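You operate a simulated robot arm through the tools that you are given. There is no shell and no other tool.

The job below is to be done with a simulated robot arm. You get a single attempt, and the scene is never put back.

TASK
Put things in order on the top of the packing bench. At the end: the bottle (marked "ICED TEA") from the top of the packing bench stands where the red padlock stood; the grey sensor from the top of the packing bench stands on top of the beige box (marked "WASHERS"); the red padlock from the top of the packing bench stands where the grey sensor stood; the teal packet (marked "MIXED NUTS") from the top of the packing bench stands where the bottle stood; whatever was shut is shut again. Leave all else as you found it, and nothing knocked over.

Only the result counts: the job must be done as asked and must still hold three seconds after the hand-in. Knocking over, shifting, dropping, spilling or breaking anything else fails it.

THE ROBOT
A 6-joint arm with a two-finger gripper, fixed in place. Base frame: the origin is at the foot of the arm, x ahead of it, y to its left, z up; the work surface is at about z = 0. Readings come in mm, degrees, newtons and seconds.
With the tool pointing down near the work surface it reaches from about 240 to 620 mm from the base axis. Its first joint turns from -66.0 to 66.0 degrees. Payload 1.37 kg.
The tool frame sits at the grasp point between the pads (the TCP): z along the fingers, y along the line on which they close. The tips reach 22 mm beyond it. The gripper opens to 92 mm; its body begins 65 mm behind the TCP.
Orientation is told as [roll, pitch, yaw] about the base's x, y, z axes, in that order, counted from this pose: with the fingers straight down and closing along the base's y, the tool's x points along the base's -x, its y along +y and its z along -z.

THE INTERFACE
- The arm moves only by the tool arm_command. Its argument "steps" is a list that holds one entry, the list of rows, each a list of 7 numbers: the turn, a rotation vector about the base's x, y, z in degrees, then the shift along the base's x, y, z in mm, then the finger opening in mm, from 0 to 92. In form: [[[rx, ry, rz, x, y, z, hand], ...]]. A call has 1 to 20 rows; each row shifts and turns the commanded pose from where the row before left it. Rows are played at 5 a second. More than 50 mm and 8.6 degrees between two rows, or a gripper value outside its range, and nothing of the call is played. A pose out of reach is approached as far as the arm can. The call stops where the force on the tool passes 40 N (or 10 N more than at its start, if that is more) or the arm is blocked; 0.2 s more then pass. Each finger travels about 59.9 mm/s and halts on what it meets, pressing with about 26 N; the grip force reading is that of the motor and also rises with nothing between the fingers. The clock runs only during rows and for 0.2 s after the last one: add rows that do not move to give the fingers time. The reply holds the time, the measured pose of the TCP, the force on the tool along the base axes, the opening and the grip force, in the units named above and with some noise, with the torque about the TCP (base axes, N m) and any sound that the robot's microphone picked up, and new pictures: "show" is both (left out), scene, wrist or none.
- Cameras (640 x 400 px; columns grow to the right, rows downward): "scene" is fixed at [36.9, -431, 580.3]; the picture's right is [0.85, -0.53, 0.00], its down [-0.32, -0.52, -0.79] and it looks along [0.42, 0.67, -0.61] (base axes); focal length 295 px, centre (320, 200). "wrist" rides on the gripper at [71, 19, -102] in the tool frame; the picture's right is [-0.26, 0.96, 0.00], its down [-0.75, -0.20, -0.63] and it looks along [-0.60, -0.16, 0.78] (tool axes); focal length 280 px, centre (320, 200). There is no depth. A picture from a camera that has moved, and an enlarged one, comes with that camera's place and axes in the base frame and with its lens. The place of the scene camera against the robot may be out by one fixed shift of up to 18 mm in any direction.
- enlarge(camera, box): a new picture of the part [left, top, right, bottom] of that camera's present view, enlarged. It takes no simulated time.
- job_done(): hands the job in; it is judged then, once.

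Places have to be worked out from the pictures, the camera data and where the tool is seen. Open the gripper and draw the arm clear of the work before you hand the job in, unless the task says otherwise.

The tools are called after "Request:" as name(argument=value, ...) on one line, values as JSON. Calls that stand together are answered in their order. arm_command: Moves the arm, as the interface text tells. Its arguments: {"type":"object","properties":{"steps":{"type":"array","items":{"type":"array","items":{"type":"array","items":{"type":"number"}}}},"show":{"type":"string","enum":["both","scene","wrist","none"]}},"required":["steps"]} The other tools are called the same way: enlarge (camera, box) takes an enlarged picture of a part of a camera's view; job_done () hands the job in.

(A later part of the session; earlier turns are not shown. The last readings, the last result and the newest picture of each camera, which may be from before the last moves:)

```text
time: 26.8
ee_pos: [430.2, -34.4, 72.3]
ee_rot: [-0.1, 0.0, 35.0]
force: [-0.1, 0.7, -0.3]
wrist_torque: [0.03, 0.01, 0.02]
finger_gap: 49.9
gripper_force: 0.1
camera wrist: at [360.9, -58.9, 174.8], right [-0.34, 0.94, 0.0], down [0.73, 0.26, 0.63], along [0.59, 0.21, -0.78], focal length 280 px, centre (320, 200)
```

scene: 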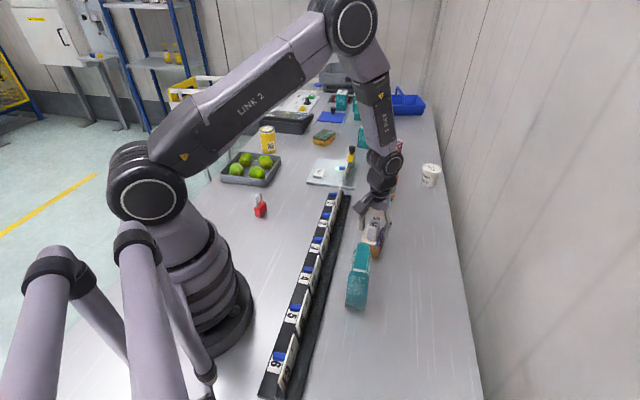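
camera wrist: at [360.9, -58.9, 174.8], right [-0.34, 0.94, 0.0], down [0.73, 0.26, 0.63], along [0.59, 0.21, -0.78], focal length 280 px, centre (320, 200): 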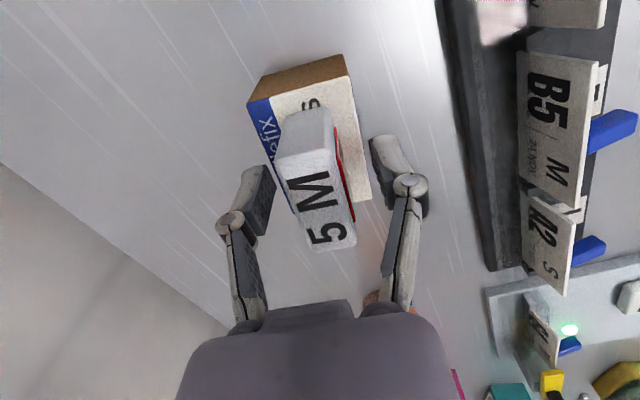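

The sensor stands freely on the box. I rise straight up and travel to hover over the padlock at yaw 38.

Request:
arm_command(steps=[[[0, 0, 0, 0, 0, 15, 50], [0, 0, 0, 0, 0, 40, 50], [0, 0, 0, 0, 0, 45, 50], [0, 0, 0, 0, 0, 45, 50], [0, 0, 0.4, -24.7, 35.1, 0, 50], [0, 0, 0.4, -24.7, 35.1, 0, 50], [0, 0, 0.4, -24.7, 35.1, 0, 50], [0, 0, 0.4, -24.7, 35.1, 0, 50], [0, 0, 0.4, -24.7, 35.1, 0, 50], [0, 0, 0.4, -24.7, 35.1, 0, 55], [0, 0, 0.4, -24.7, 35.1, 0, 60], [0, 0, 0.4, -24.7, 35.1, 0, 60], [0, 0, 0, 0, 0, -30, 60], [0, 0, 0, 0, 0, -40, 60], [0, 0, 0, 0, 0, 0, 60], [0, 0, 0, 0, 0, 0, 60]]], show="both")

Request:
enlarge(camera="wrist", box=[240, 0, 420, 160])

Request:
enlarge(camera="scene", box=[330, 180, 430, 280])

```text
time: 30.2
ee_pos: [234.5, 244.9, 145.5]
ee_rot: [0.0, -0.1, 38.2]
force: [0.5, 1.2, 0.1]
wrist_torque: [0.0, 0.01, -0.06]
finger_gap: 60.0
gripper_force: 0.1
camera wrist: at [166.4, 216.6, 247.9], right [-0.39, 0.92, 0.0], down [0.72, 0.3, 0.63], along [0.58, 0.24, -0.78], focal length 280 px, centre (320, 200)
```

scene: 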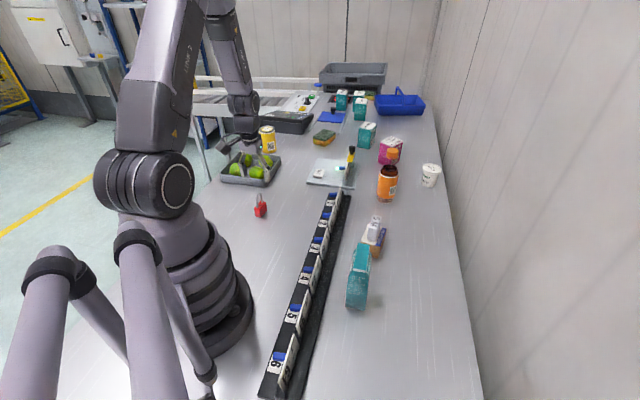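
wrist: 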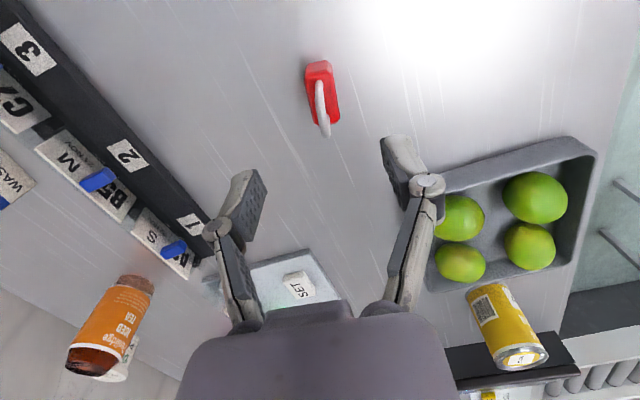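

```text
2.50 times, centred on (330, 80) of wrist
camera zoom: at [166.4, 216.6, 247.9], right [-0.39, 0.92, 0.0], down [0.72, 0.3, 0.63], along [0.58, 0.24, -0.78], focal length 701 px, centre (295, 500)
```

zoom: 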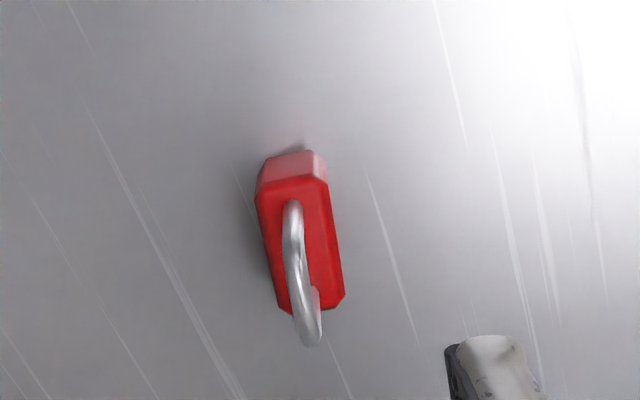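

```text
4.00 times, centred on (380, 230) of scene
camera zoom: at [36.9, -431.0, 580.3], right [0.85, -0.53, 0.0], down [-0.32, -0.52, -0.79], along [0.42, 0.67, -0.61], focal length 1178 px, centre (80, 80)
```

zoom: 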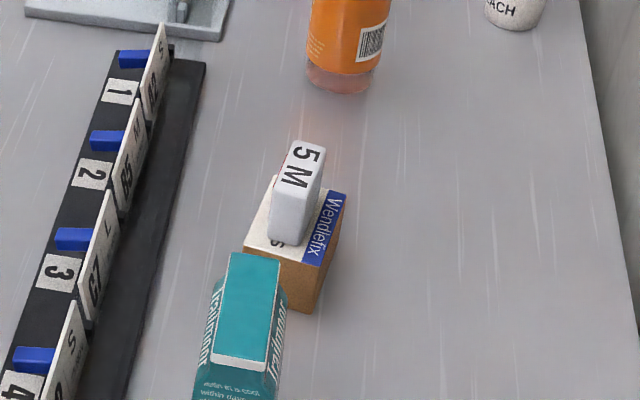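

Sensor looks right on the box. Padlock refined: centre (232.6, 246.8), body ~36×20×34. I correct by 2 mm and descend around it.

Request:
arm_command(steps=[[[0, 0, -2, -1.9, 1.9, -30, 60], [0, 0, 0, 0, 0, -30, 60], [0, 0, 0, 0, 0, -25, 60], [0, 0, 0, 0, 0, -20, 60], [0, 0, 0, 0, 0, -12, 60], [0, 0, 0, 0, 0, 0, 60], [0, 0, 0, 0, 0, 0, 60]]], show="both")

```text
time: 31.8
ee_pos: [230.3, 248.5, 29.5]
ee_rot: [0.0, 0.1, 36.1]
force: [-0.5, 0.0, 0.4]
wrist_torque: [0.0, -0.01, -0.01]
finger_gap: 60.1
gripper_force: 0.1
camera wrist: at [162.6, 221.7, 132.1], right [-0.36, 0.93, 0.0], down [0.73, 0.28, 0.63], along [0.58, 0.22, -0.78], focal length 280 px, centre (320, 200)
```

scene: 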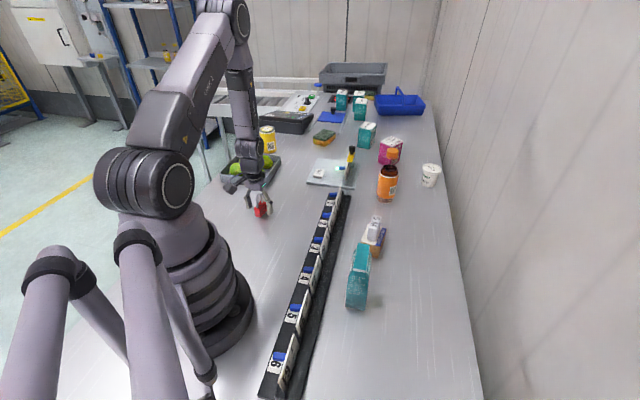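
wrist: 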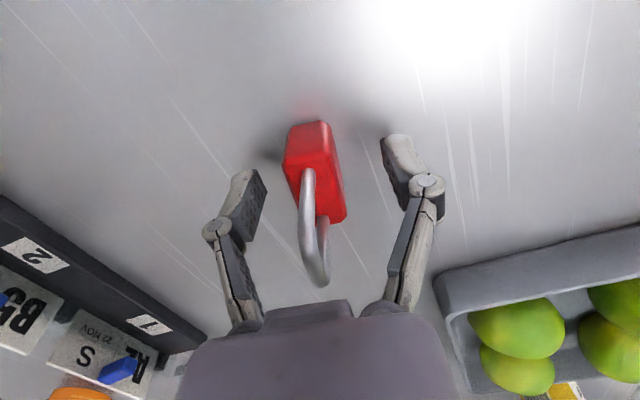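

The padlock body is between the pads. Close.

Request:
arm_command(steps=[[[0, 0, 0, 0, 0, 0, 30], [0, 0, 0, 0, 0, 0, 10], [0, 0, 0, 0, 0, 0, 10], [0, 0, 0, 0, 0, 0, 10]]], show="wrist")

```text
time: 32.8
ee_pos: [230.8, 247.0, 30.6]
ee_rot: [0.0, 0.0, 36.2]
force: [0.3, 0.5, 1.7]
wrist_torque: [0.02, 0.01, 0.02]
finger_gap: 20.9
gripper_force: 26.1
camera wrist: at [162.6, 221.7, 132.3], right [-0.36, 0.93, 0.0], down [0.73, 0.28, 0.63], along [0.58, 0.22, -0.78], focal length 280 px, centre (320, 200)
```

wrist: 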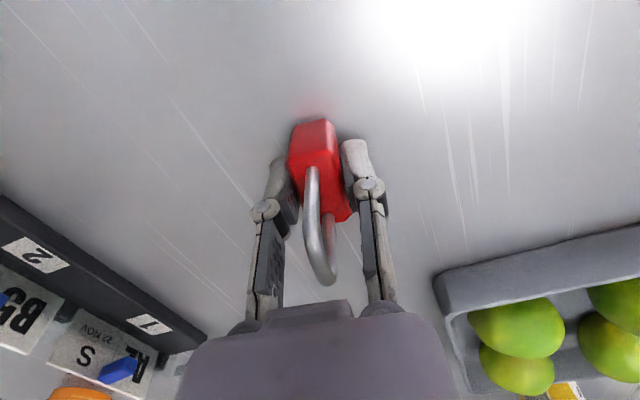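

Gripped (20.9 mm). I lift it and carry it in an arc in front of the arm, over everything, to above the sensor's old place.

Request:
arm_command(steps=[[[0, 0, 0, 0, 0, 20, 10], [0, 0, 0, 0, 0, 40, 10], [0, 0, 0, 0, 0, 40, 10], [0, 0, 0, 0, 0, 40, 10], [0, 0, 0, 0, 0, 30, 10], [0, 0, 0, 20, -37.4, 0, 10], [0, 0, 0, 20, -37.4, 0, 10], [0, 0, 0, 20, -37.4, 0, 10], [0, 0, 0, 20, -37.4, 0, 10], [0, 0, 0, 20, -37.4, 0, 10], [0, 0, 0, 0, -40, 0, 10], [0, 0, 0, 0, -40, 0, 10], [0, 0, 0, 0, -40, 0, 10], [0, 0, 0, -19.2, -40.2, 0, 10], [0, 0, 0, -19.2, -40.2, 0, 10], [0, 0, 0, -19.2, -40.2, 0, 10], [0, 0, 0, -19.2, -40.2, 0, 10], [0, 0, 0, -19.2, -40.2, 0, 10], [0, 0, 0, 0, 0, 0, 10], [0, 0, 0, 0, 0, 0, 10]]], show="both")

```text
time: 37.0
ee_pos: [234.7, -263.3, 201.2]
ee_rot: [0.0, 0.1, 36.2]
force: [0.1, 0.1, -1.9]
wrist_torque: [0.02, -0.01, 0.01]
finger_gap: 21.2
gripper_force: 26.1
camera wrist: at [167.6, -289.8, 301.9], right [-0.36, 0.93, 0.0], down [0.73, 0.28, 0.63], along [0.58, 0.22, -0.78], focal length 280 px, centre (320, 200)
```

scene: 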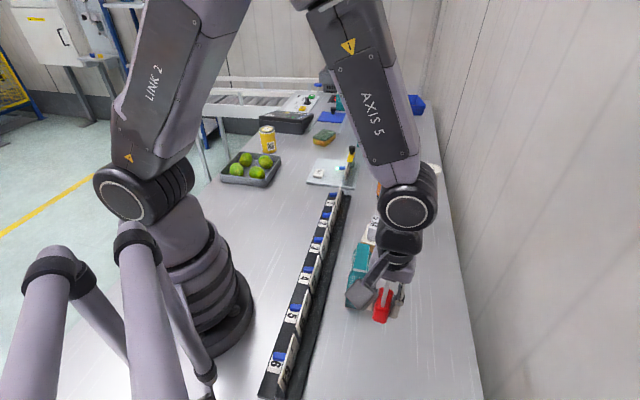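
wrist: 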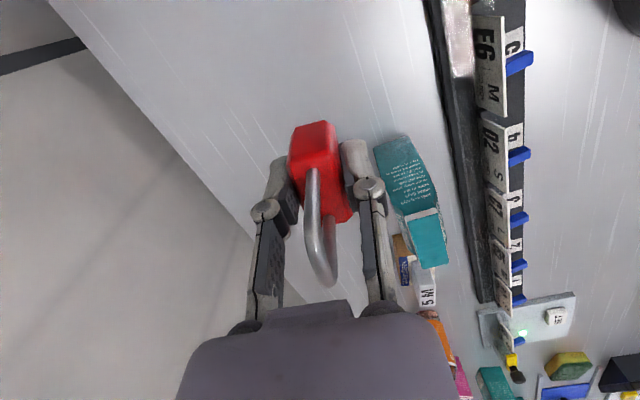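

Held upright. I descend toward the old sensor place with a 2 mm correction, stopping a few mm above contact.

Request:
arm_command(steps=[[[0, 0, 0, -2, 2, -35, 10], [0, 0, 0, 0, 0, -40, 10], [0, 0, 0, 0, 0, -40, 10], [0, 0, 0, 0, 0, -30, 10], [0, 0, 0, 0, 0, -20, 10], [0, 0, 0, 0, 0, 0, 10], [0, 0, 0, 0, 0, 0, 10]]], show="both")

```text
time: 38.6
ee_pos: [231.3, -259.2, 35.3]
ee_rot: [0.0, 0.0, 36.3]
force: [-0.1, -0.4, -1.1]
wrist_torque: [0.01, 0.02, 0.0]
finger_gap: 21.3
gripper_force: 26.5
camera wrist: at [163.2, -286.4, 137.6], right [-0.36, 0.93, 0.0], down [0.73, 0.28, 0.63], along [0.58, 0.22, -0.78], focal length 280 px, centre (320, 200)
```

scene: 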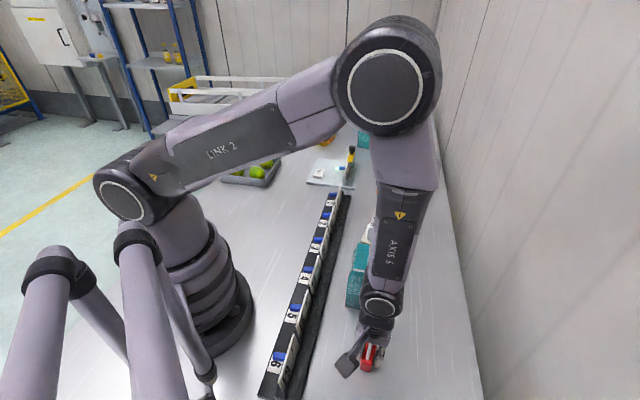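
wrist: 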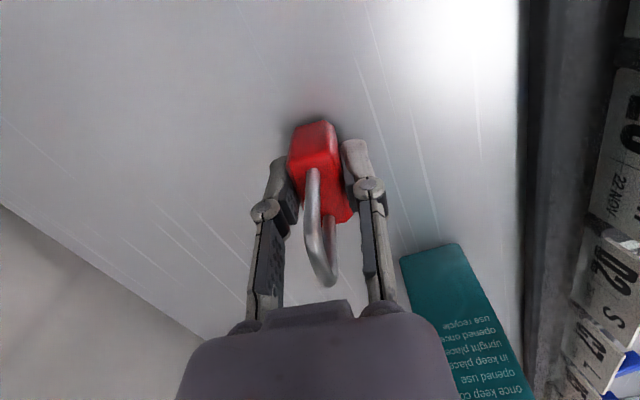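

I correct (+1.5, -2) and lower in small steps to contact.

Request:
arm_command(steps=[[[0, 0, 0, 1.5, -2, 0, 10], [0, 0, 0, 0, 0, -2, 10], [0, 0, 0, 0, 0, -1.5, 10], [0, 0, 0, 0, 0, -1, 10], [0, 0, 0, 0, 0, 0, 10]]], show="none")

```text
time: 39.8
ee_pos: [233.3, -260.5, 31.9]
ee_rot: [0.1, 0.1, 36.2]
force: [0.7, 0.5, -1.3]
wrist_torque: [-0.02, -0.02, -0.01]
finger_gap: 21.4
gripper_force: 25.9
```

No contact yet at z≈31.5; lowering another couple of millimetres in fine steps.

Request:
arm_command(steps=[[[0, 0, 0, 0, 0, -1, 10], [0, 0, 0, 0, 0, -0.7, 10], [0, 0, 0, 0, 0, 0, 10]]], show="none")

```text
time: 40.6
ee_pos: [233.7, -259.6, 30.6]
ee_rot: [-0.1, 0.0, 36.2]
force: [-7.8, -0.2, 20.1]
wrist_torque: [0.0, 0.17, 0.06]
finger_gap: 21.4
gripper_force: 26.2
```

Contact (20 N). Ease up 0.8 mm and open to release.

Request:
arm_command(steps=[[[0, 0, 0, 0, 0, 0.8, 10], [0, 0, 0, 0, 0, 0, 10], [0, 0, 0, 0, 0, 0, 24], [0, 0, 0, 0, 0, 0, 60], [0, 0, 0, 0, 0, 0, 60], [0, 0, 0, 0, 0, 0, 60]]], show="both")

```text
time: 42.0
ee_pos: [234.0, -259.3, 30.5]
ee_rot: [0.0, 0.0, 36.3]
force: [0.3, -0.2, -0.4]
wrist_torque: [-0.01, -0.02, 0.01]
finger_gap: 60.1
gripper_force: 0.1
camera wrist: at [165.5, -285.5, 132.1], right [-0.36, 0.93, 0.0], down [0.73, 0.28, 0.63], along [0.58, 0.22, -0.78], focal length 280 px, centre (320, 200)
```

scene: 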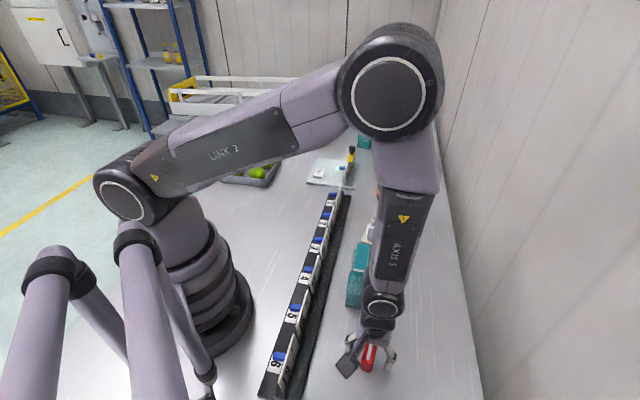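
wrist: 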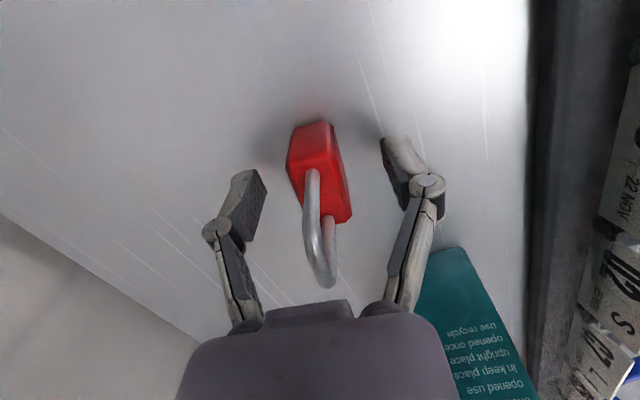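

The padlock stands upright at the sensor's old place. I rise and travel to view the bottle from a new position.

Request:
arm_command(steps=[[[0, 0, 0, 0, 0, 15, 60], [0, 0, 0, 0, 0, 40, 60], [0, 0, 0, 0, 0, 45, 60], [0, 0, 0, 0, 0, 45, 60], [0, 0, 0, 0, 0, 35, 60], [0, 0, -2.9, 27.3, 35.4, 5, 60], [0, 0, -2.9, 27.3, 35.4, 5, 60], [0, 0, -2.9, 27.3, 35.4, 5, 70], [0, 0, -2.9, 27.3, 35.4, 5, 80], [0, 0, -2.9, 27.3, 35.4, 5, 90], [0, 0, -2.9, 27.3, 35.4, 5, 92], [0, 0, -2.9, 27.3, 35.4, 5, 92], [0, 0, -2.9, 27.3, 35.4, 5, 92], [0, 0, -2.9, 27.3, 35.4, 5, 92], [0, 0, 0, 0, 0, 0, 92], [0, 0, 0, 0, 0, 0, 92]]], show="both")

Request:
enlarge(camera="wrist", box=[240, 100, 440, 320])

Request:
enlarge(camera="scene", box=[310, 200, 430, 390])

```text
time: 45.4
ee_pos: [478.6, 60.3, 253.2]
ee_rot: [0.0, 0.0, 10.1]
force: [-0.3, -0.2, 0.1]
wrist_torque: [0.0, 0.0, -0.01]
finger_gap: 92.0
gripper_force: 0.1
camera wrist: at [406.2, 66.6, 355.5], right [0.09, 1.0, 0.0], down [0.78, -0.07, 0.63], along [0.62, -0.06, -0.78], focal length 280 px, centre (320, 200)
```

scene: 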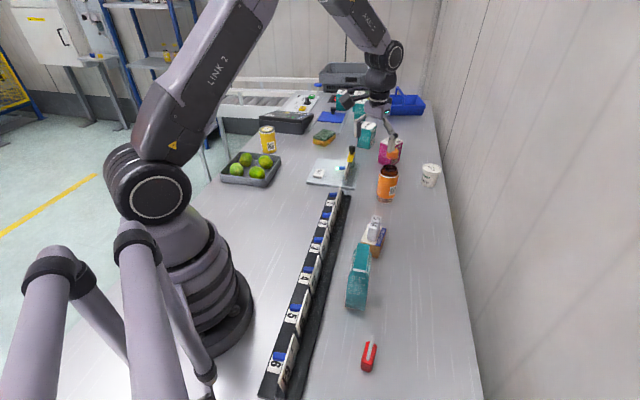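
wrist: 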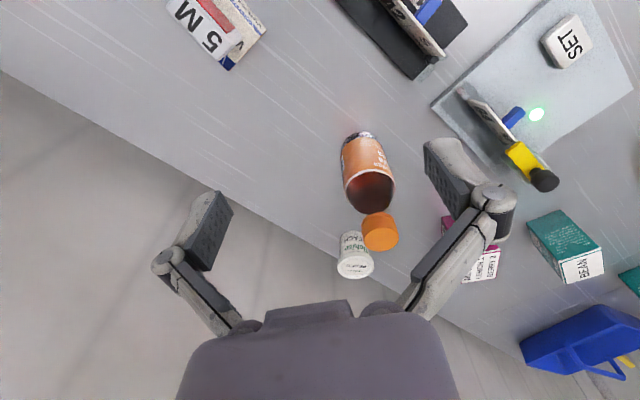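

```text
1.82 times, centred on (340, 210) of wrist
camera zoom: at [406.2, 66.6, 355.5], right [0.09, 1.0, 0.0], down [0.78, -0.07, 0.63], along [0.62, -0.06, -0.78], focal length 510 px, centre (284, 182)
```

zoom: 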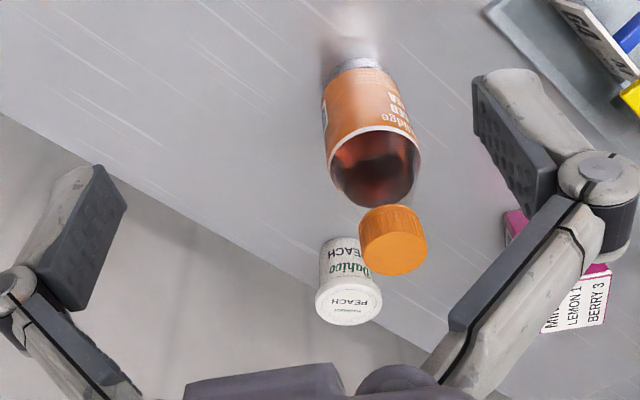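

```text
2.11 times, centred on (370, 295) of scene
camera zoom: at [37.0, -431.0, 580.3], right [0.85, -0.53, 0.0], down [-0.32, -0.52, -0.79], along [0.42, 0.67, -0.61], focal length 620 px, centre (215, 0)
```

zoom: 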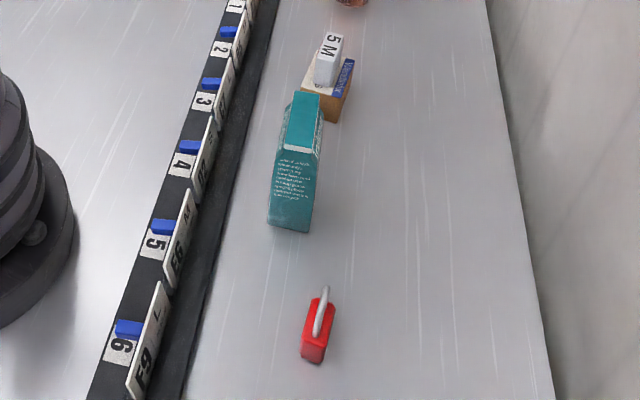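

Padlock and sensor look right. For the bottle I move closer above it to refine its centre and check reach.

Request:
arm_command(steps=[[[0, 0, 0, 30.5, 12.6, 0, 92], [0, 0, 0, 30.5, 12.6, 0, 92], [0, 0, 0, 30.5, 12.6, 0, 92], [0, 0, 0, 0, 0, 0, 92], [0, 0, 0, 0, 0, 0, 92]]], show="both")

Request:
enlarge(camera="wrist", box=[240, 0, 400, 180])

```text
time: 46.6
ee_pos: [571.0, 97.9, 254.3]
ee_rot: [-0.1, 0.1, 10.1]
force: [-0.5, 0.5, 0.0]
wrist_torque: [-0.01, 0.0, 0.01]
finger_gap: 92.1
gripper_force: 0.0
camera wrist: at [497.8, 104.3, 356.7], right [0.09, 1.0, 0.0], down [0.78, -0.07, 0.62], along [0.62, -0.06, -0.78], focal length 280 px, centre (320, 200)
```

scene: 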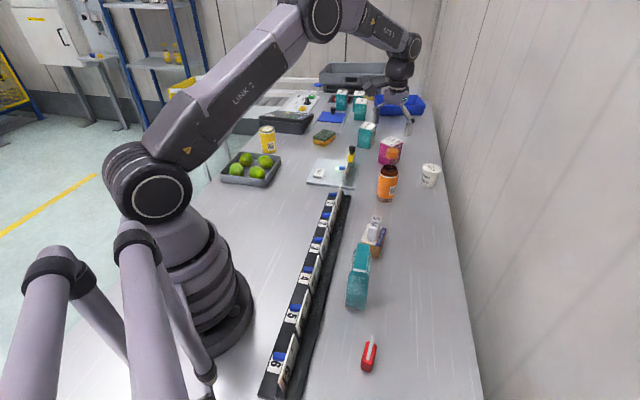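
wrist: 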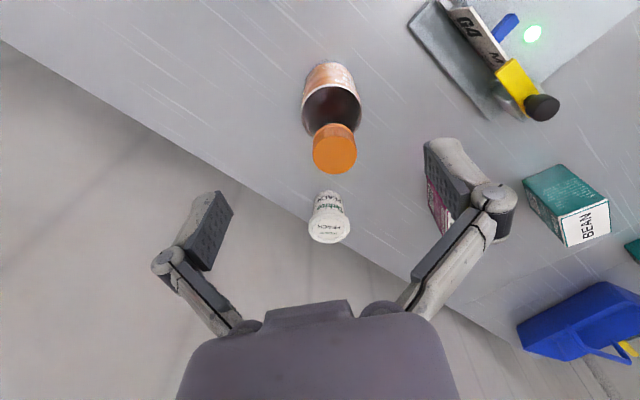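

```text
2.22 times, centred on (320, 90) of wrist
camera zoom: at [497.8, 104.3, 356.7], right [0.09, 1.0, 0.0], down [0.78, -0.07, 0.62], along [0.62, -0.06, -0.78], focal length 623 px, centre (320, 444)
```

zoom: 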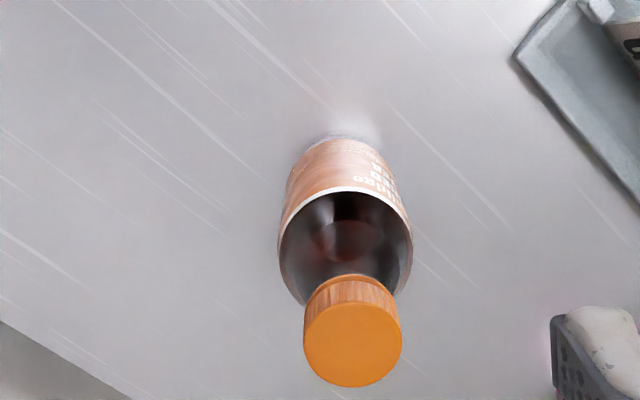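

Three views agree: bottle centre ≈ (605, 105.5), body radius ~29 mm, shoulder at z≈100, cap top z≈165. I move over it and check that the arm can reach there.

Request:
arm_command(steps=[[[0, 0, 0, 17, 3.8, 0, 92], [0, 0, 0, 17, 3.8, 0, 92], [0, 0, 0, 0, 0, -15, 92], [0, 0, 0, 0, 0, 0, 92], [0, 0, 0, 0, 0, 0, 92]]], show="both")

Request:
enlarge(camera="wrist", box=[220, 0, 420, 180])

```text
time: 47.8
ee_pos: [605.9, 104.7, 239.1]
ee_rot: [0.0, -0.1, 10.1]
force: [-0.1, -0.2, -0.2]
wrist_torque: [0.0, 0.02, 0.0]
finger_gap: 91.8
gripper_force: 0.1
camera wrist: at [534.4, 111.0, 341.7], right [0.09, 1.0, 0.0], down [0.78, -0.07, 0.63], along [0.62, -0.06, -0.78], focal length 280 px, centre (320, 200)
```

scene: 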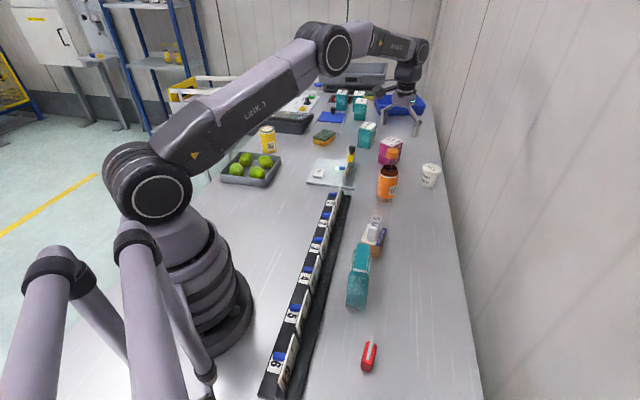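
wrist: 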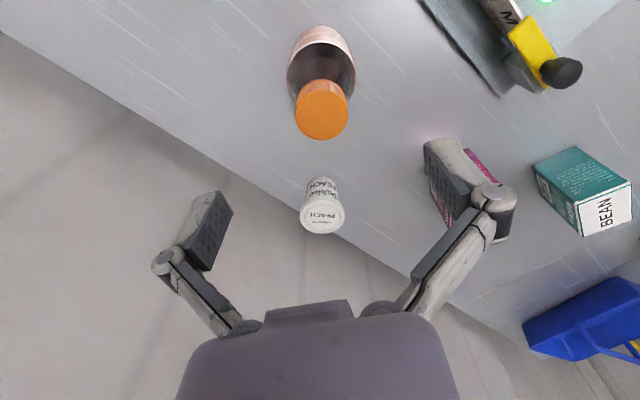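

```text
2.22 times, centred on (320, 90) of wrist
camera zoom: at [534.4, 111.0, 341.7], right [0.09, 1.0, 0.0], down [0.78, -0.07, 0.63], along [0.62, -0.06, -0.78], focal length 623 px, centre (320, 444)
```

zoom: 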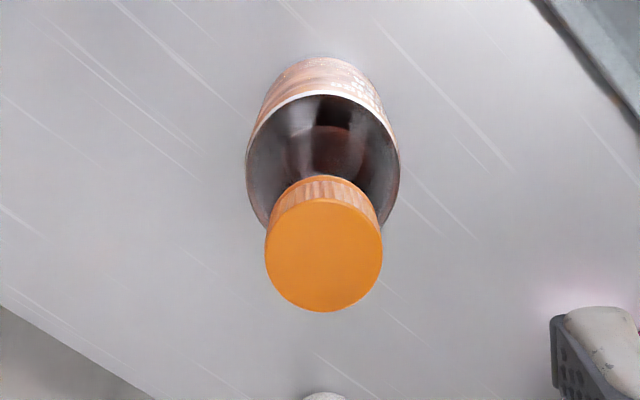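

Reach is fine. Centre refined to (603.5, 105). I descend toward TCP z≈117 with the fingers wide open, then check.

Request:
arm_command(steps=[[[0, 0, 0, -2.2, 0.5, -30, 92], [0, 0, 0, 0, 0, -30, 92], [0, 0, 0, 0, 0, -30, 92], [0, 0, 0, 0, 0, -20, 92], [0, 0, 0, 0, 0, -10, 92], [0, 0, 0, 0, 0, 0, 92], [0, 0, 0, 0, 0, 0, 92]]], show="both")

Request:
enlarge(camera="scene", box=[340, 110, 450, 220])

```text
time: 49.4
ee_pos: [603.0, 103.4, 119.9]
ee_rot: [0.1, 0.0, 10.1]
force: [0.5, -0.8, 0.6]
wrist_torque: [-0.01, 0.0, 0.01]
finger_gap: 92.1
gripper_force: 0.0
camera wrist: at [530.0, 111.3, 222.2], right [0.09, 1.0, 0.0], down [0.78, -0.07, 0.63], along [0.62, -0.06, -0.78], focal length 280 px, centre (320, 200)
```

scene: 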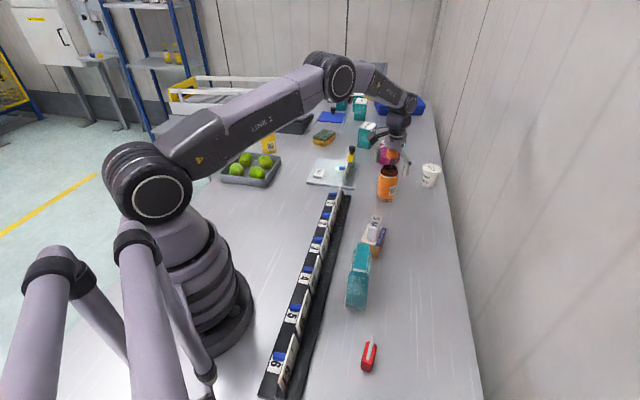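
wrist: 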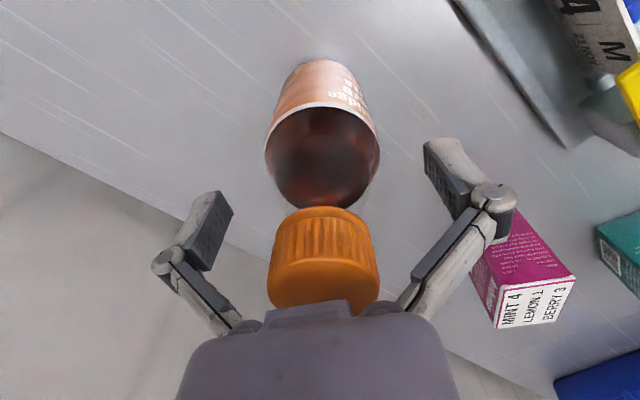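

```text
3.64 times, centred on (395, 165) of scene
camera zoom: at [36.9, -431.0, 580.3], right [0.85, -0.53, 0.0], down [-0.32, -0.52, -0.79], along [0.42, 0.67, -0.61], focal length 1071 px, centre (47, 327)
```

zoom: 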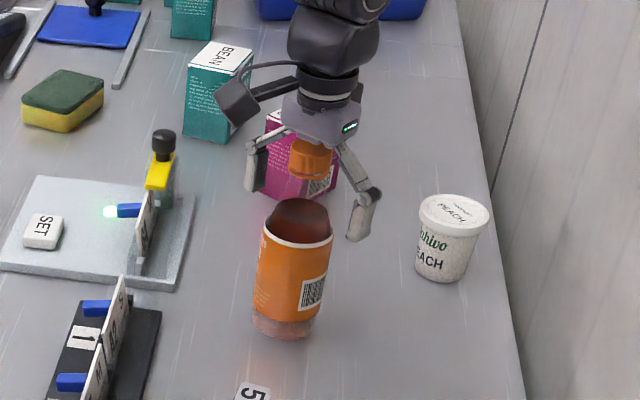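

Descent is clean so far. I enlarge the wrist view to judge cap clearance under the gripper body.

Request:
enlarge(camera="wrist", box=[230, 80, 430, 320])

```text
1.67 times, centred on (330, 200) of wrist
camera zoom: at [530.0, 111.3, 222.2], right [0.09, 1.0, 0.0], down [0.78, -0.07, 0.63], along [0.62, -0.06, -0.78], focal length 467 px, centre (303, 200)
```

zoom: 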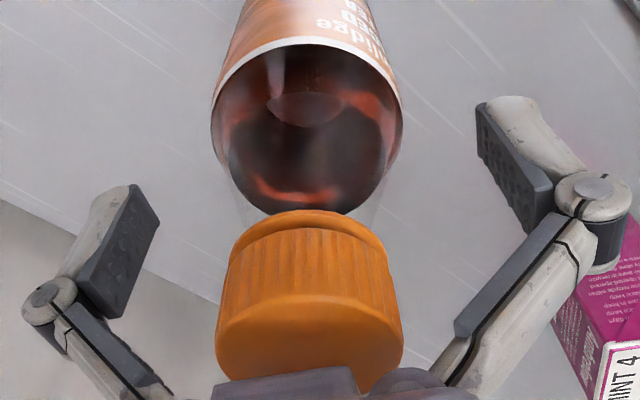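

The cap top is at z≈175 (cap from 155 to 175), so I can't go deep enough for the body with a vertical tool; the cap itself (33 mm) is a good firm grip. I rise to TCP z≈162, correct +1.2 mm in y, and narrow the fingers around the cap.

Request:
arm_command(steps=[[[0, 0, 0, -0.2, 1.2, 21, 92], [0, 0, 0, 0, 0, 21, 92], [0, 0, 0, 0, 0, 0, 70], [0, 0, 0, 0, 0, 0, 50], [0, 0, 0, 0, 0, 0, 50], [0, 0, 0, 0, 0, 0, 50]]], show="both")

Request:
enlarge(camera="wrist", box=[200, 50, 440, 320])

Request:
enlarge(camera="scene", box=[340, 110, 450, 220])

```text
time: 50.8
ee_pos: [603.3, 105.3, 161.2]
ee_rot: [0.1, 0.0, 10.1]
force: [0.7, 0.3, -0.5]
wrist_torque: [0.03, -0.04, 0.02]
finger_gap: 50.0
gripper_force: 0.2
camera wrist: at [530.2, 111.8, 263.6], right [0.09, 1.0, 0.0], down [0.78, -0.07, 0.63], along [0.62, -0.06, -0.78], focal length 280 px, centre (320, 200)
```

scene: 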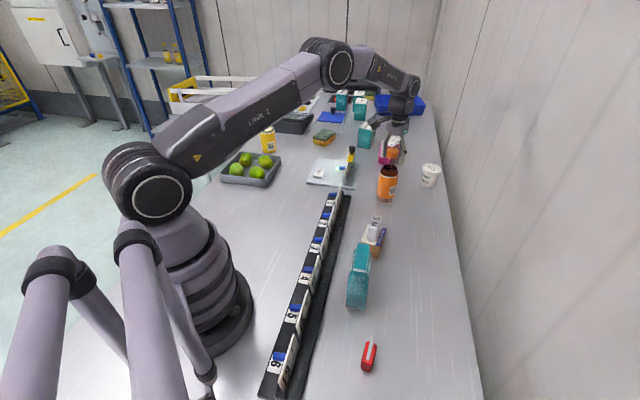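
wrist: 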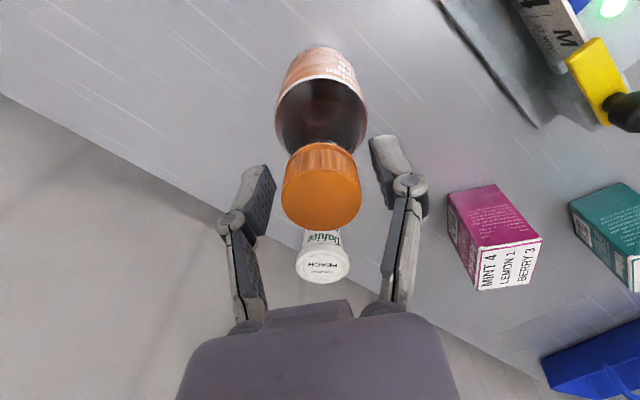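

```text
1.48 times, centred on (320, 185) of wrist
camera zoom: at [530.2, 111.8, 263.6], right [0.09, 1.0, 0.0], down [0.78, -0.07, 0.63], along [0.62, -0.06, -0.78], focal length 415 px, centre (320, 222)
```

zoom: 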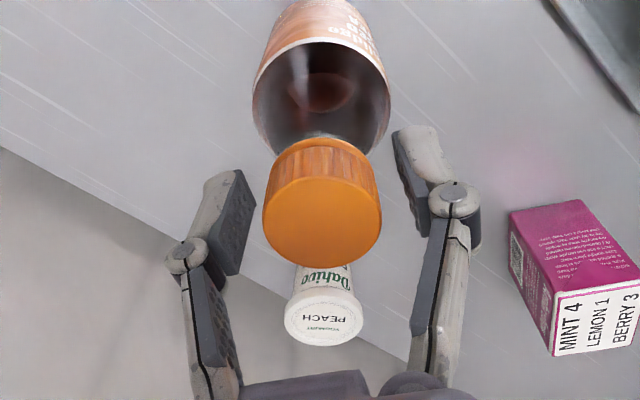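

```text
3.64 times, centred on (395, 165) of scene
camera zoom: at [36.9, -431.0, 580.3], right [0.85, -0.53, 0.0], down [-0.32, -0.52, -0.79], along [0.42, 0.67, -0.61], focal length 1071 px, centre (47, 327)
```

zoom: 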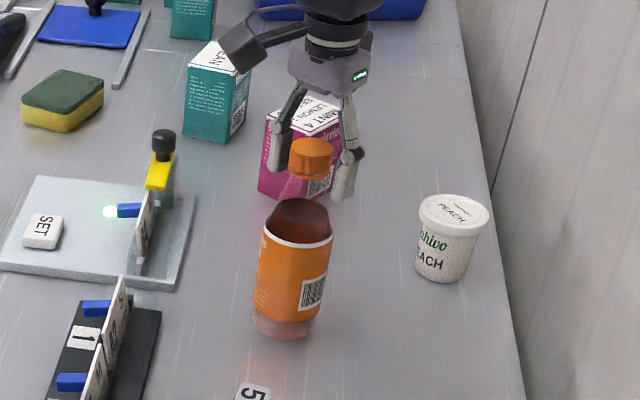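

The cap is centred between the pads. Close gently.

Request:
arm_command(steps=[[[0, 0, 0, 0, 0, 0, 42], [0, 0, 0, 0, 0, 0, 36], [0, 0, 0, 0, 0, 0, 33], [0, 0, 0, 0, 0, 0, 20], [0, 0, 0, 0, 0, 0, 20], [0, 0, 0, 0, 0, 0, 20]]], show="both")

```text
time: 52.2
ee_pos: [602.7, 106.5, 160.9]
ee_rot: [0.0, 0.0, 10.1]
force: [0.0, 0.7, 1.7]
wrist_torque: [0.05, -0.02, -0.02]
finger_gap: 29.5
gripper_force: 26.1
camera wrist: at [530.2, 111.8, 263.6], right [0.09, 1.0, 0.0], down [0.78, -0.07, 0.63], along [0.62, -0.06, -0.78], focal length 280 px, centre (320, 200)
```

scene: 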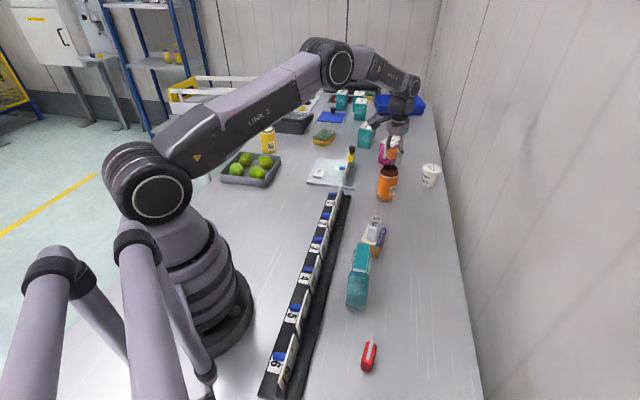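
wrist: 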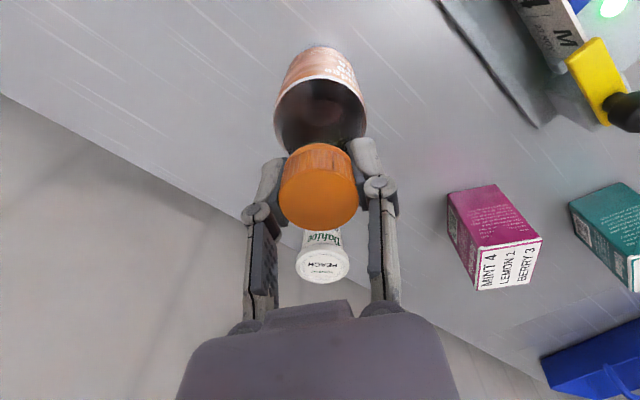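

Gripped at 29.5 mm. A slow 12 mm test lift to feel the weight.

Request:
arm_command(steps=[[[0, 0, 0, 0, 0, 2, 20], [0, 0, 0, 0, 0, 5, 20], [0, 0, 0, 0, 0, 5, 20], [0, 0, 0, 0, 0, 0, 20], [0, 0, 0, 0, 0, 0, 20]]], show="both")

Request:
enlarge(camera="scene", box=[340, 110, 450, 220])

```text
time: 53.4
ee_pos: [602.6, 105.5, 174.8]
ee_rot: [0.0, 0.0, 10.2]
force: [0.6, -0.1, -3.7]
wrist_torque: [-0.01, 0.03, -0.02]
finger_gap: 29.5
gripper_force: 25.6
camera wrist: at [529.6, 112.1, 276.4], right [0.09, 1.0, 0.0], down [0.78, -0.07, 0.63], along [0.62, -0.06, -0.78], focal length 280 px, centre (320, 200)
```

scene: 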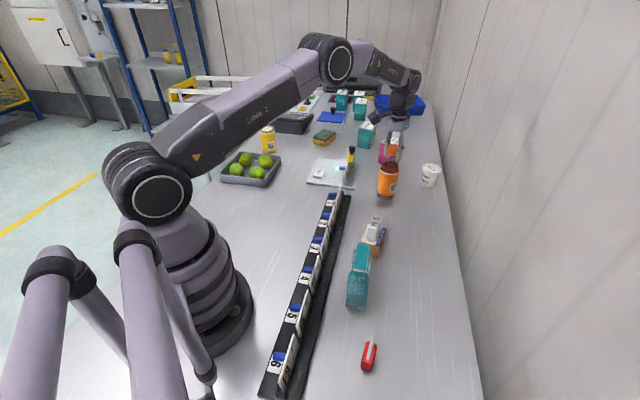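
wrist: 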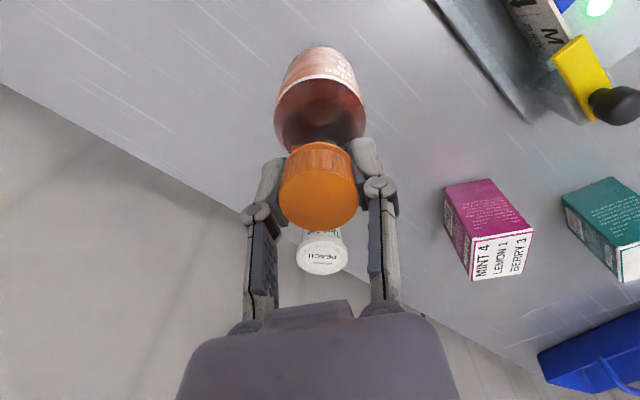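

```text
3.64 times, centred on (395, 165) of scene
camera zoom: at [37.0, -431.0, 580.3], right [0.85, -0.53, 0.0], down [-0.32, -0.52, -0.79], along [0.42, 0.67, -0.61], focal length 1071 px, centre (47, 327)
```

zoom: 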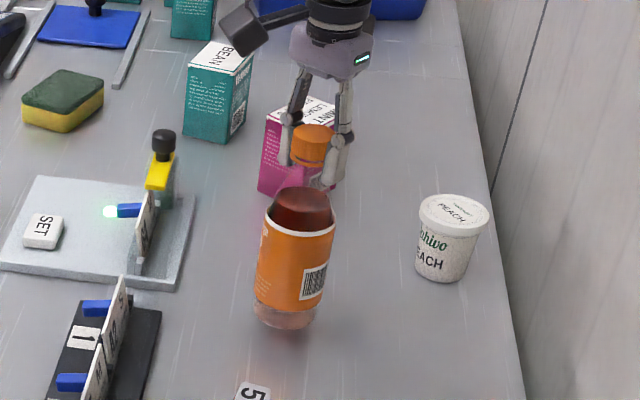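

The bottle hangs upright (~3.7 N). Lift it well clear before travelling.

Request:
arm_command(steps=[[[0, 0, 0, 0, 0, 12, 20], [0, 0, 0, 0, 0, 18, 20], [0, 0, 0, 0, 0, 18, 20], [0, 0, 0, -4, 0, 18, 20], [0, 0, 0, -8, 2, 18, 20], [0, 0, 0, -12, 4, 12, 20], [0, 0, 0, 0, 0, 0, 20], [0, 0, 0, 0, 0, 0, 20]]], show="both")

```text
time: 55.2
ee_pos: [578.0, 112.5, 272.5]
ee_rot: [0.1, -0.1, 10.1]
force: [-0.5, 0.3, -4.7]
wrist_torque: [0.02, 0.01, -0.01]
finger_gap: 29.4
gripper_force: 25.5
camera wrist: at [506.4, 118.7, 374.3], right [0.09, 1.0, 0.0], down [0.78, -0.07, 0.63], along [0.62, -0.06, -0.78], focal length 280 px, centre (320, 200)
```

scene: 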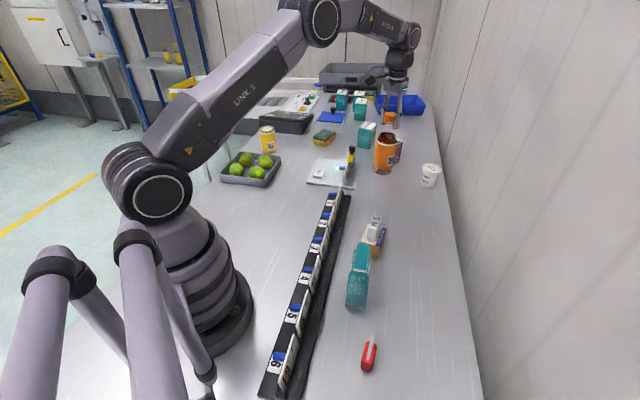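
wrist: 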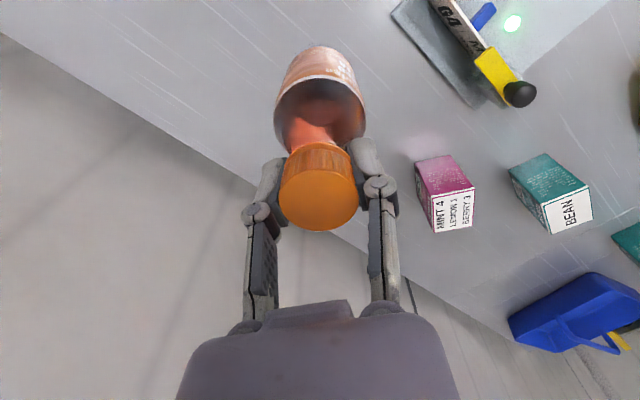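

Bottle bottom is now ~110 mm above the bench. Travel to above the padlock's old place.

Request:
arm_command(steps=[[[0, 0, 0, -12, 5, 0, 20], [0, 0, 0, -22, 8.6, 0, 20], [0, 0, 0, -24, 9.3, 0, 20], [0, 0, 0, -24, 9.3, 0, 20], [0, 0, 0, -24, 9.3, 0, 20], [0, 0, 0, -24, 9.3, 0, 20], [0, 0, 0, -24, 9.3, 0, 20], [0, 0, 0, -24, 9.3, 0, 20], [0, 0, 0, -24, 9.3, 0, 20], [0, 0, 0, -24, 9.3, 0, 20], [0, 0, 0, -24, 9.3, 0, 20], [0, 0, 0, -24, 9.3, 0, 20], [0, 0, 0, -24, 9.3, 0, 20], [0, 0, 0, -22, 8.6, 0, 20], [0, 0, 0, -16, 6, 0, 20], [0, 0, 0, -9.4, 3.8, 0, 20], [0, 0, 0, 0, 0, 0, 20], [0, 0, 0, 0, 0, 0, 20]]], show="both")

```text
time: 59.0
ee_pos: [234.1, 244.9, 271.3]
ee_rot: [0.0, 0.1, 10.1]
force: [0.3, 0.6, -3.7]
wrist_torque: [-0.01, -0.03, 0.0]
finger_gap: 29.4
gripper_force: 26.3
camera wrist: at [161.5, 252.0, 372.6], right [0.09, 1.0, 0.0], down [0.78, -0.07, 0.63], along [0.62, -0.06, -0.78], focal length 280 px, centre (320, 200)
```

scene: 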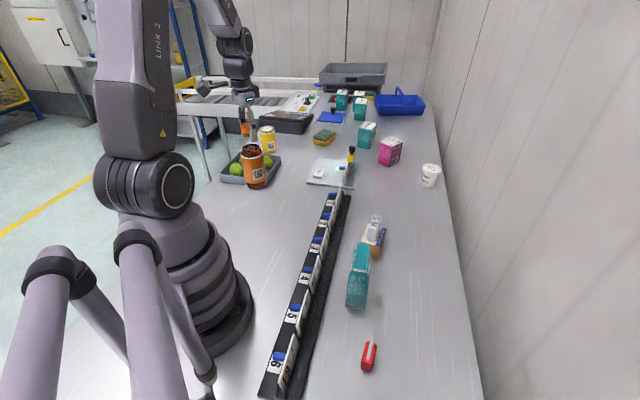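
wrist: 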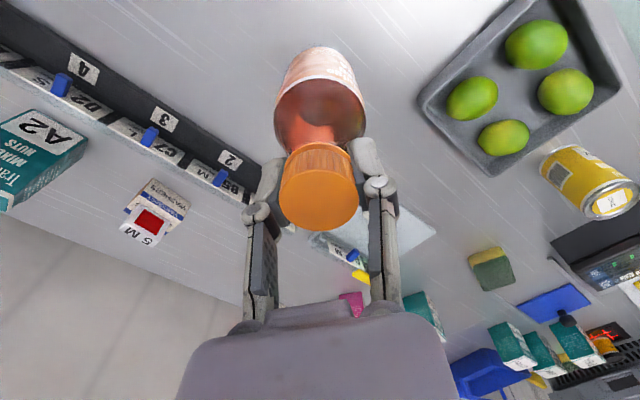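

I correct (-1.8, +1.5) and lower the bottle to a few mm above the bench.

Request:
arm_command(steps=[[[0, 0, 0, -1.8, 1.5, -12, 20], [0, 0, 0, 0, 0, -20, 20], [0, 0, 0, 0, 0, -22, 20], [0, 0, 0, 0, 0, -22, 20], [0, 0, 0, 0, 0, -16, 20], [0, 0, 0, 0, 0, -10, 20], [0, 0, 0, 0, 0, 0, 20], [0, 0, 0, 0, 0, 0, 20]]], show="both")

Request:
enlarge(camera="scene", box=[200, 120, 320, 240])

```text
time: 60.8
ee_pos: [231.0, 247.9, 169.3]
ee_rot: [0.0, 0.0, 10.1]
force: [-0.1, 0.0, -4.1]
wrist_torque: [0.04, 0.01, -0.01]
finger_gap: 29.3
gripper_force: 26.0
camera wrist: at [159.3, 253.9, 271.4], right [0.09, 1.0, 0.0], down [0.78, -0.07, 0.63], along [0.62, -0.06, -0.78], focal length 280 px, centre (320, 200)
```

scene: 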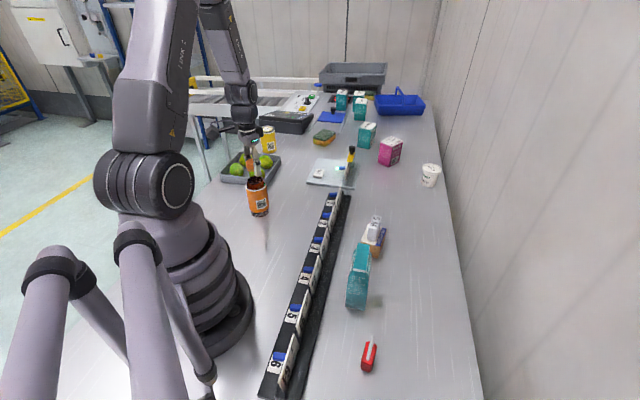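
wrist: 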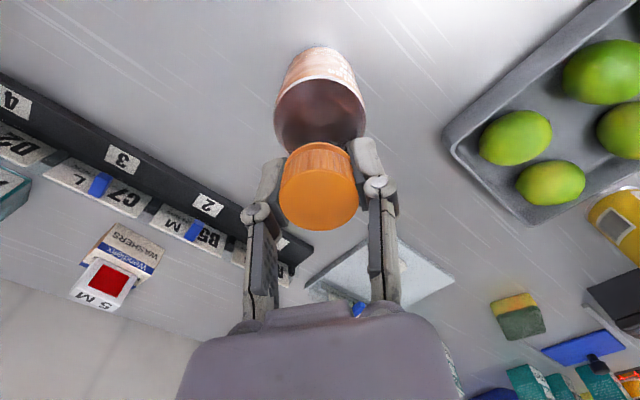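

```text
3.33 times, centred on (260, 180) of scene
camera zoom: at [37.0, -431.0, 580.3], right [0.85, -0.53, 0.0], down [-0.32, -0.52, -0.79], along [0.42, 0.67, -0.61], focal length 982 px, centre (520, 267)
```

zoom: 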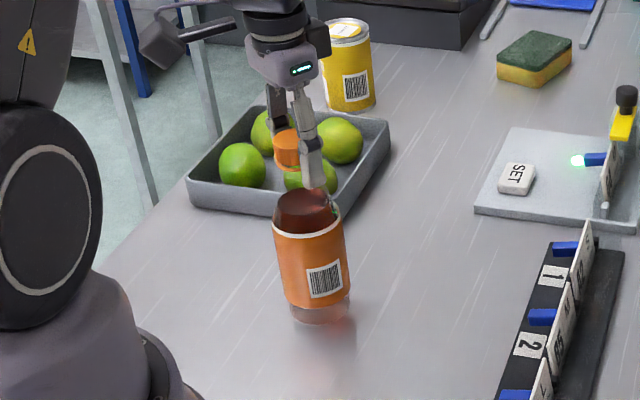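

Positioned within ~1 mm. Lower in small steps to contact.

Request:
arm_command(steps=[[[0, 0, 0, 0, 0, -3, 20], [0, 0, 0, 0, 0, -2, 20], [0, 0, 0, 0, 0, -1, 20], [0, 0, 0, 0, 0, -1, 20], [0, 0, 0, 0, 0, 0, 20]]], show="none")

```text
time: 62.0
ee_pos: [230.6, 249.1, 162.9]
ee_rot: [0.1, -0.2, 10.1]
force: [0.3, -0.6, 0.5]
wrist_torque: [0.02, -0.03, 0.05]
finger_gap: 29.6
gripper_force: 26.0
```

The weight reading has gone to ~0: the bottle is on the bench. A tiny further press, then release slowly.

Request:
arm_command(steps=[[[0, 0, 0, 0, 0, -0.5, 20], [0, 0, 0, 0, 0, 0, 20]]], show="none")

```text
time: 62.6
ee_pos: [231.4, 248.8, 161.3]
ee_rot: [0.2, -0.1, 10.0]
force: [1.3, -1.8, 18.7]
wrist_torque: [-0.12, 0.05, 0.02]
finger_gap: 29.6
gripper_force: 26.1
```

Request:
arm_command(steps=[[[0, 0, 0, 0, 0, 0.5, 20], [0, 0, 0, 0, 0, 0, 20], [0, 0, 0, 0, 0, 0, 31], [0, 0, 0, 0, 0, 0, 36], [0, 0, 0, 0, 0, 0, 44], [0, 0, 0, 0, 0, 0, 60], [0, 0, 0, 0, 0, 0, 60]]], show="both")

```text
time: 64.2
ee_pos: [231.6, 249.7, 163.0]
ee_rot: [0.0, 0.1, 10.2]
force: [0.0, -0.2, 0.2]
wrist_torque: [0.01, 0.03, 0.02]
finger_gap: 60.1
gripper_force: 0.1
camera wrist: at [158.3, 255.4, 263.7], right [0.09, 1.0, 0.0], down [0.78, -0.07, 0.63], along [0.62, -0.06, -0.78], focal length 280 px, centre (320, 200)
```

scene: 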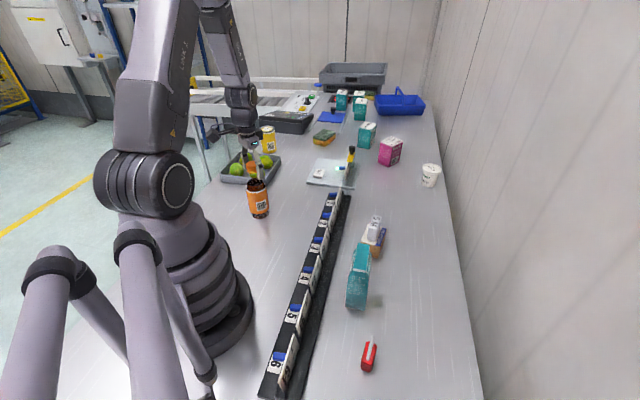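
wrist: 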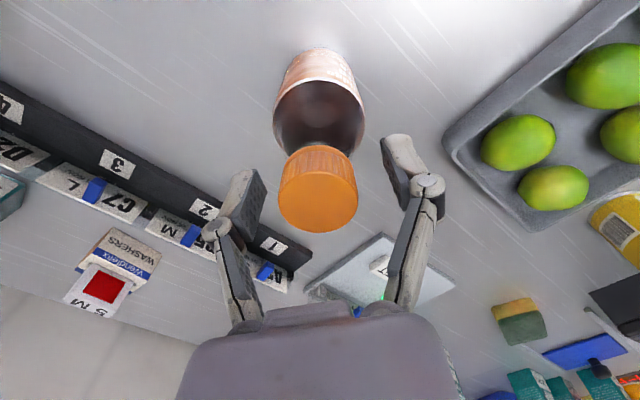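

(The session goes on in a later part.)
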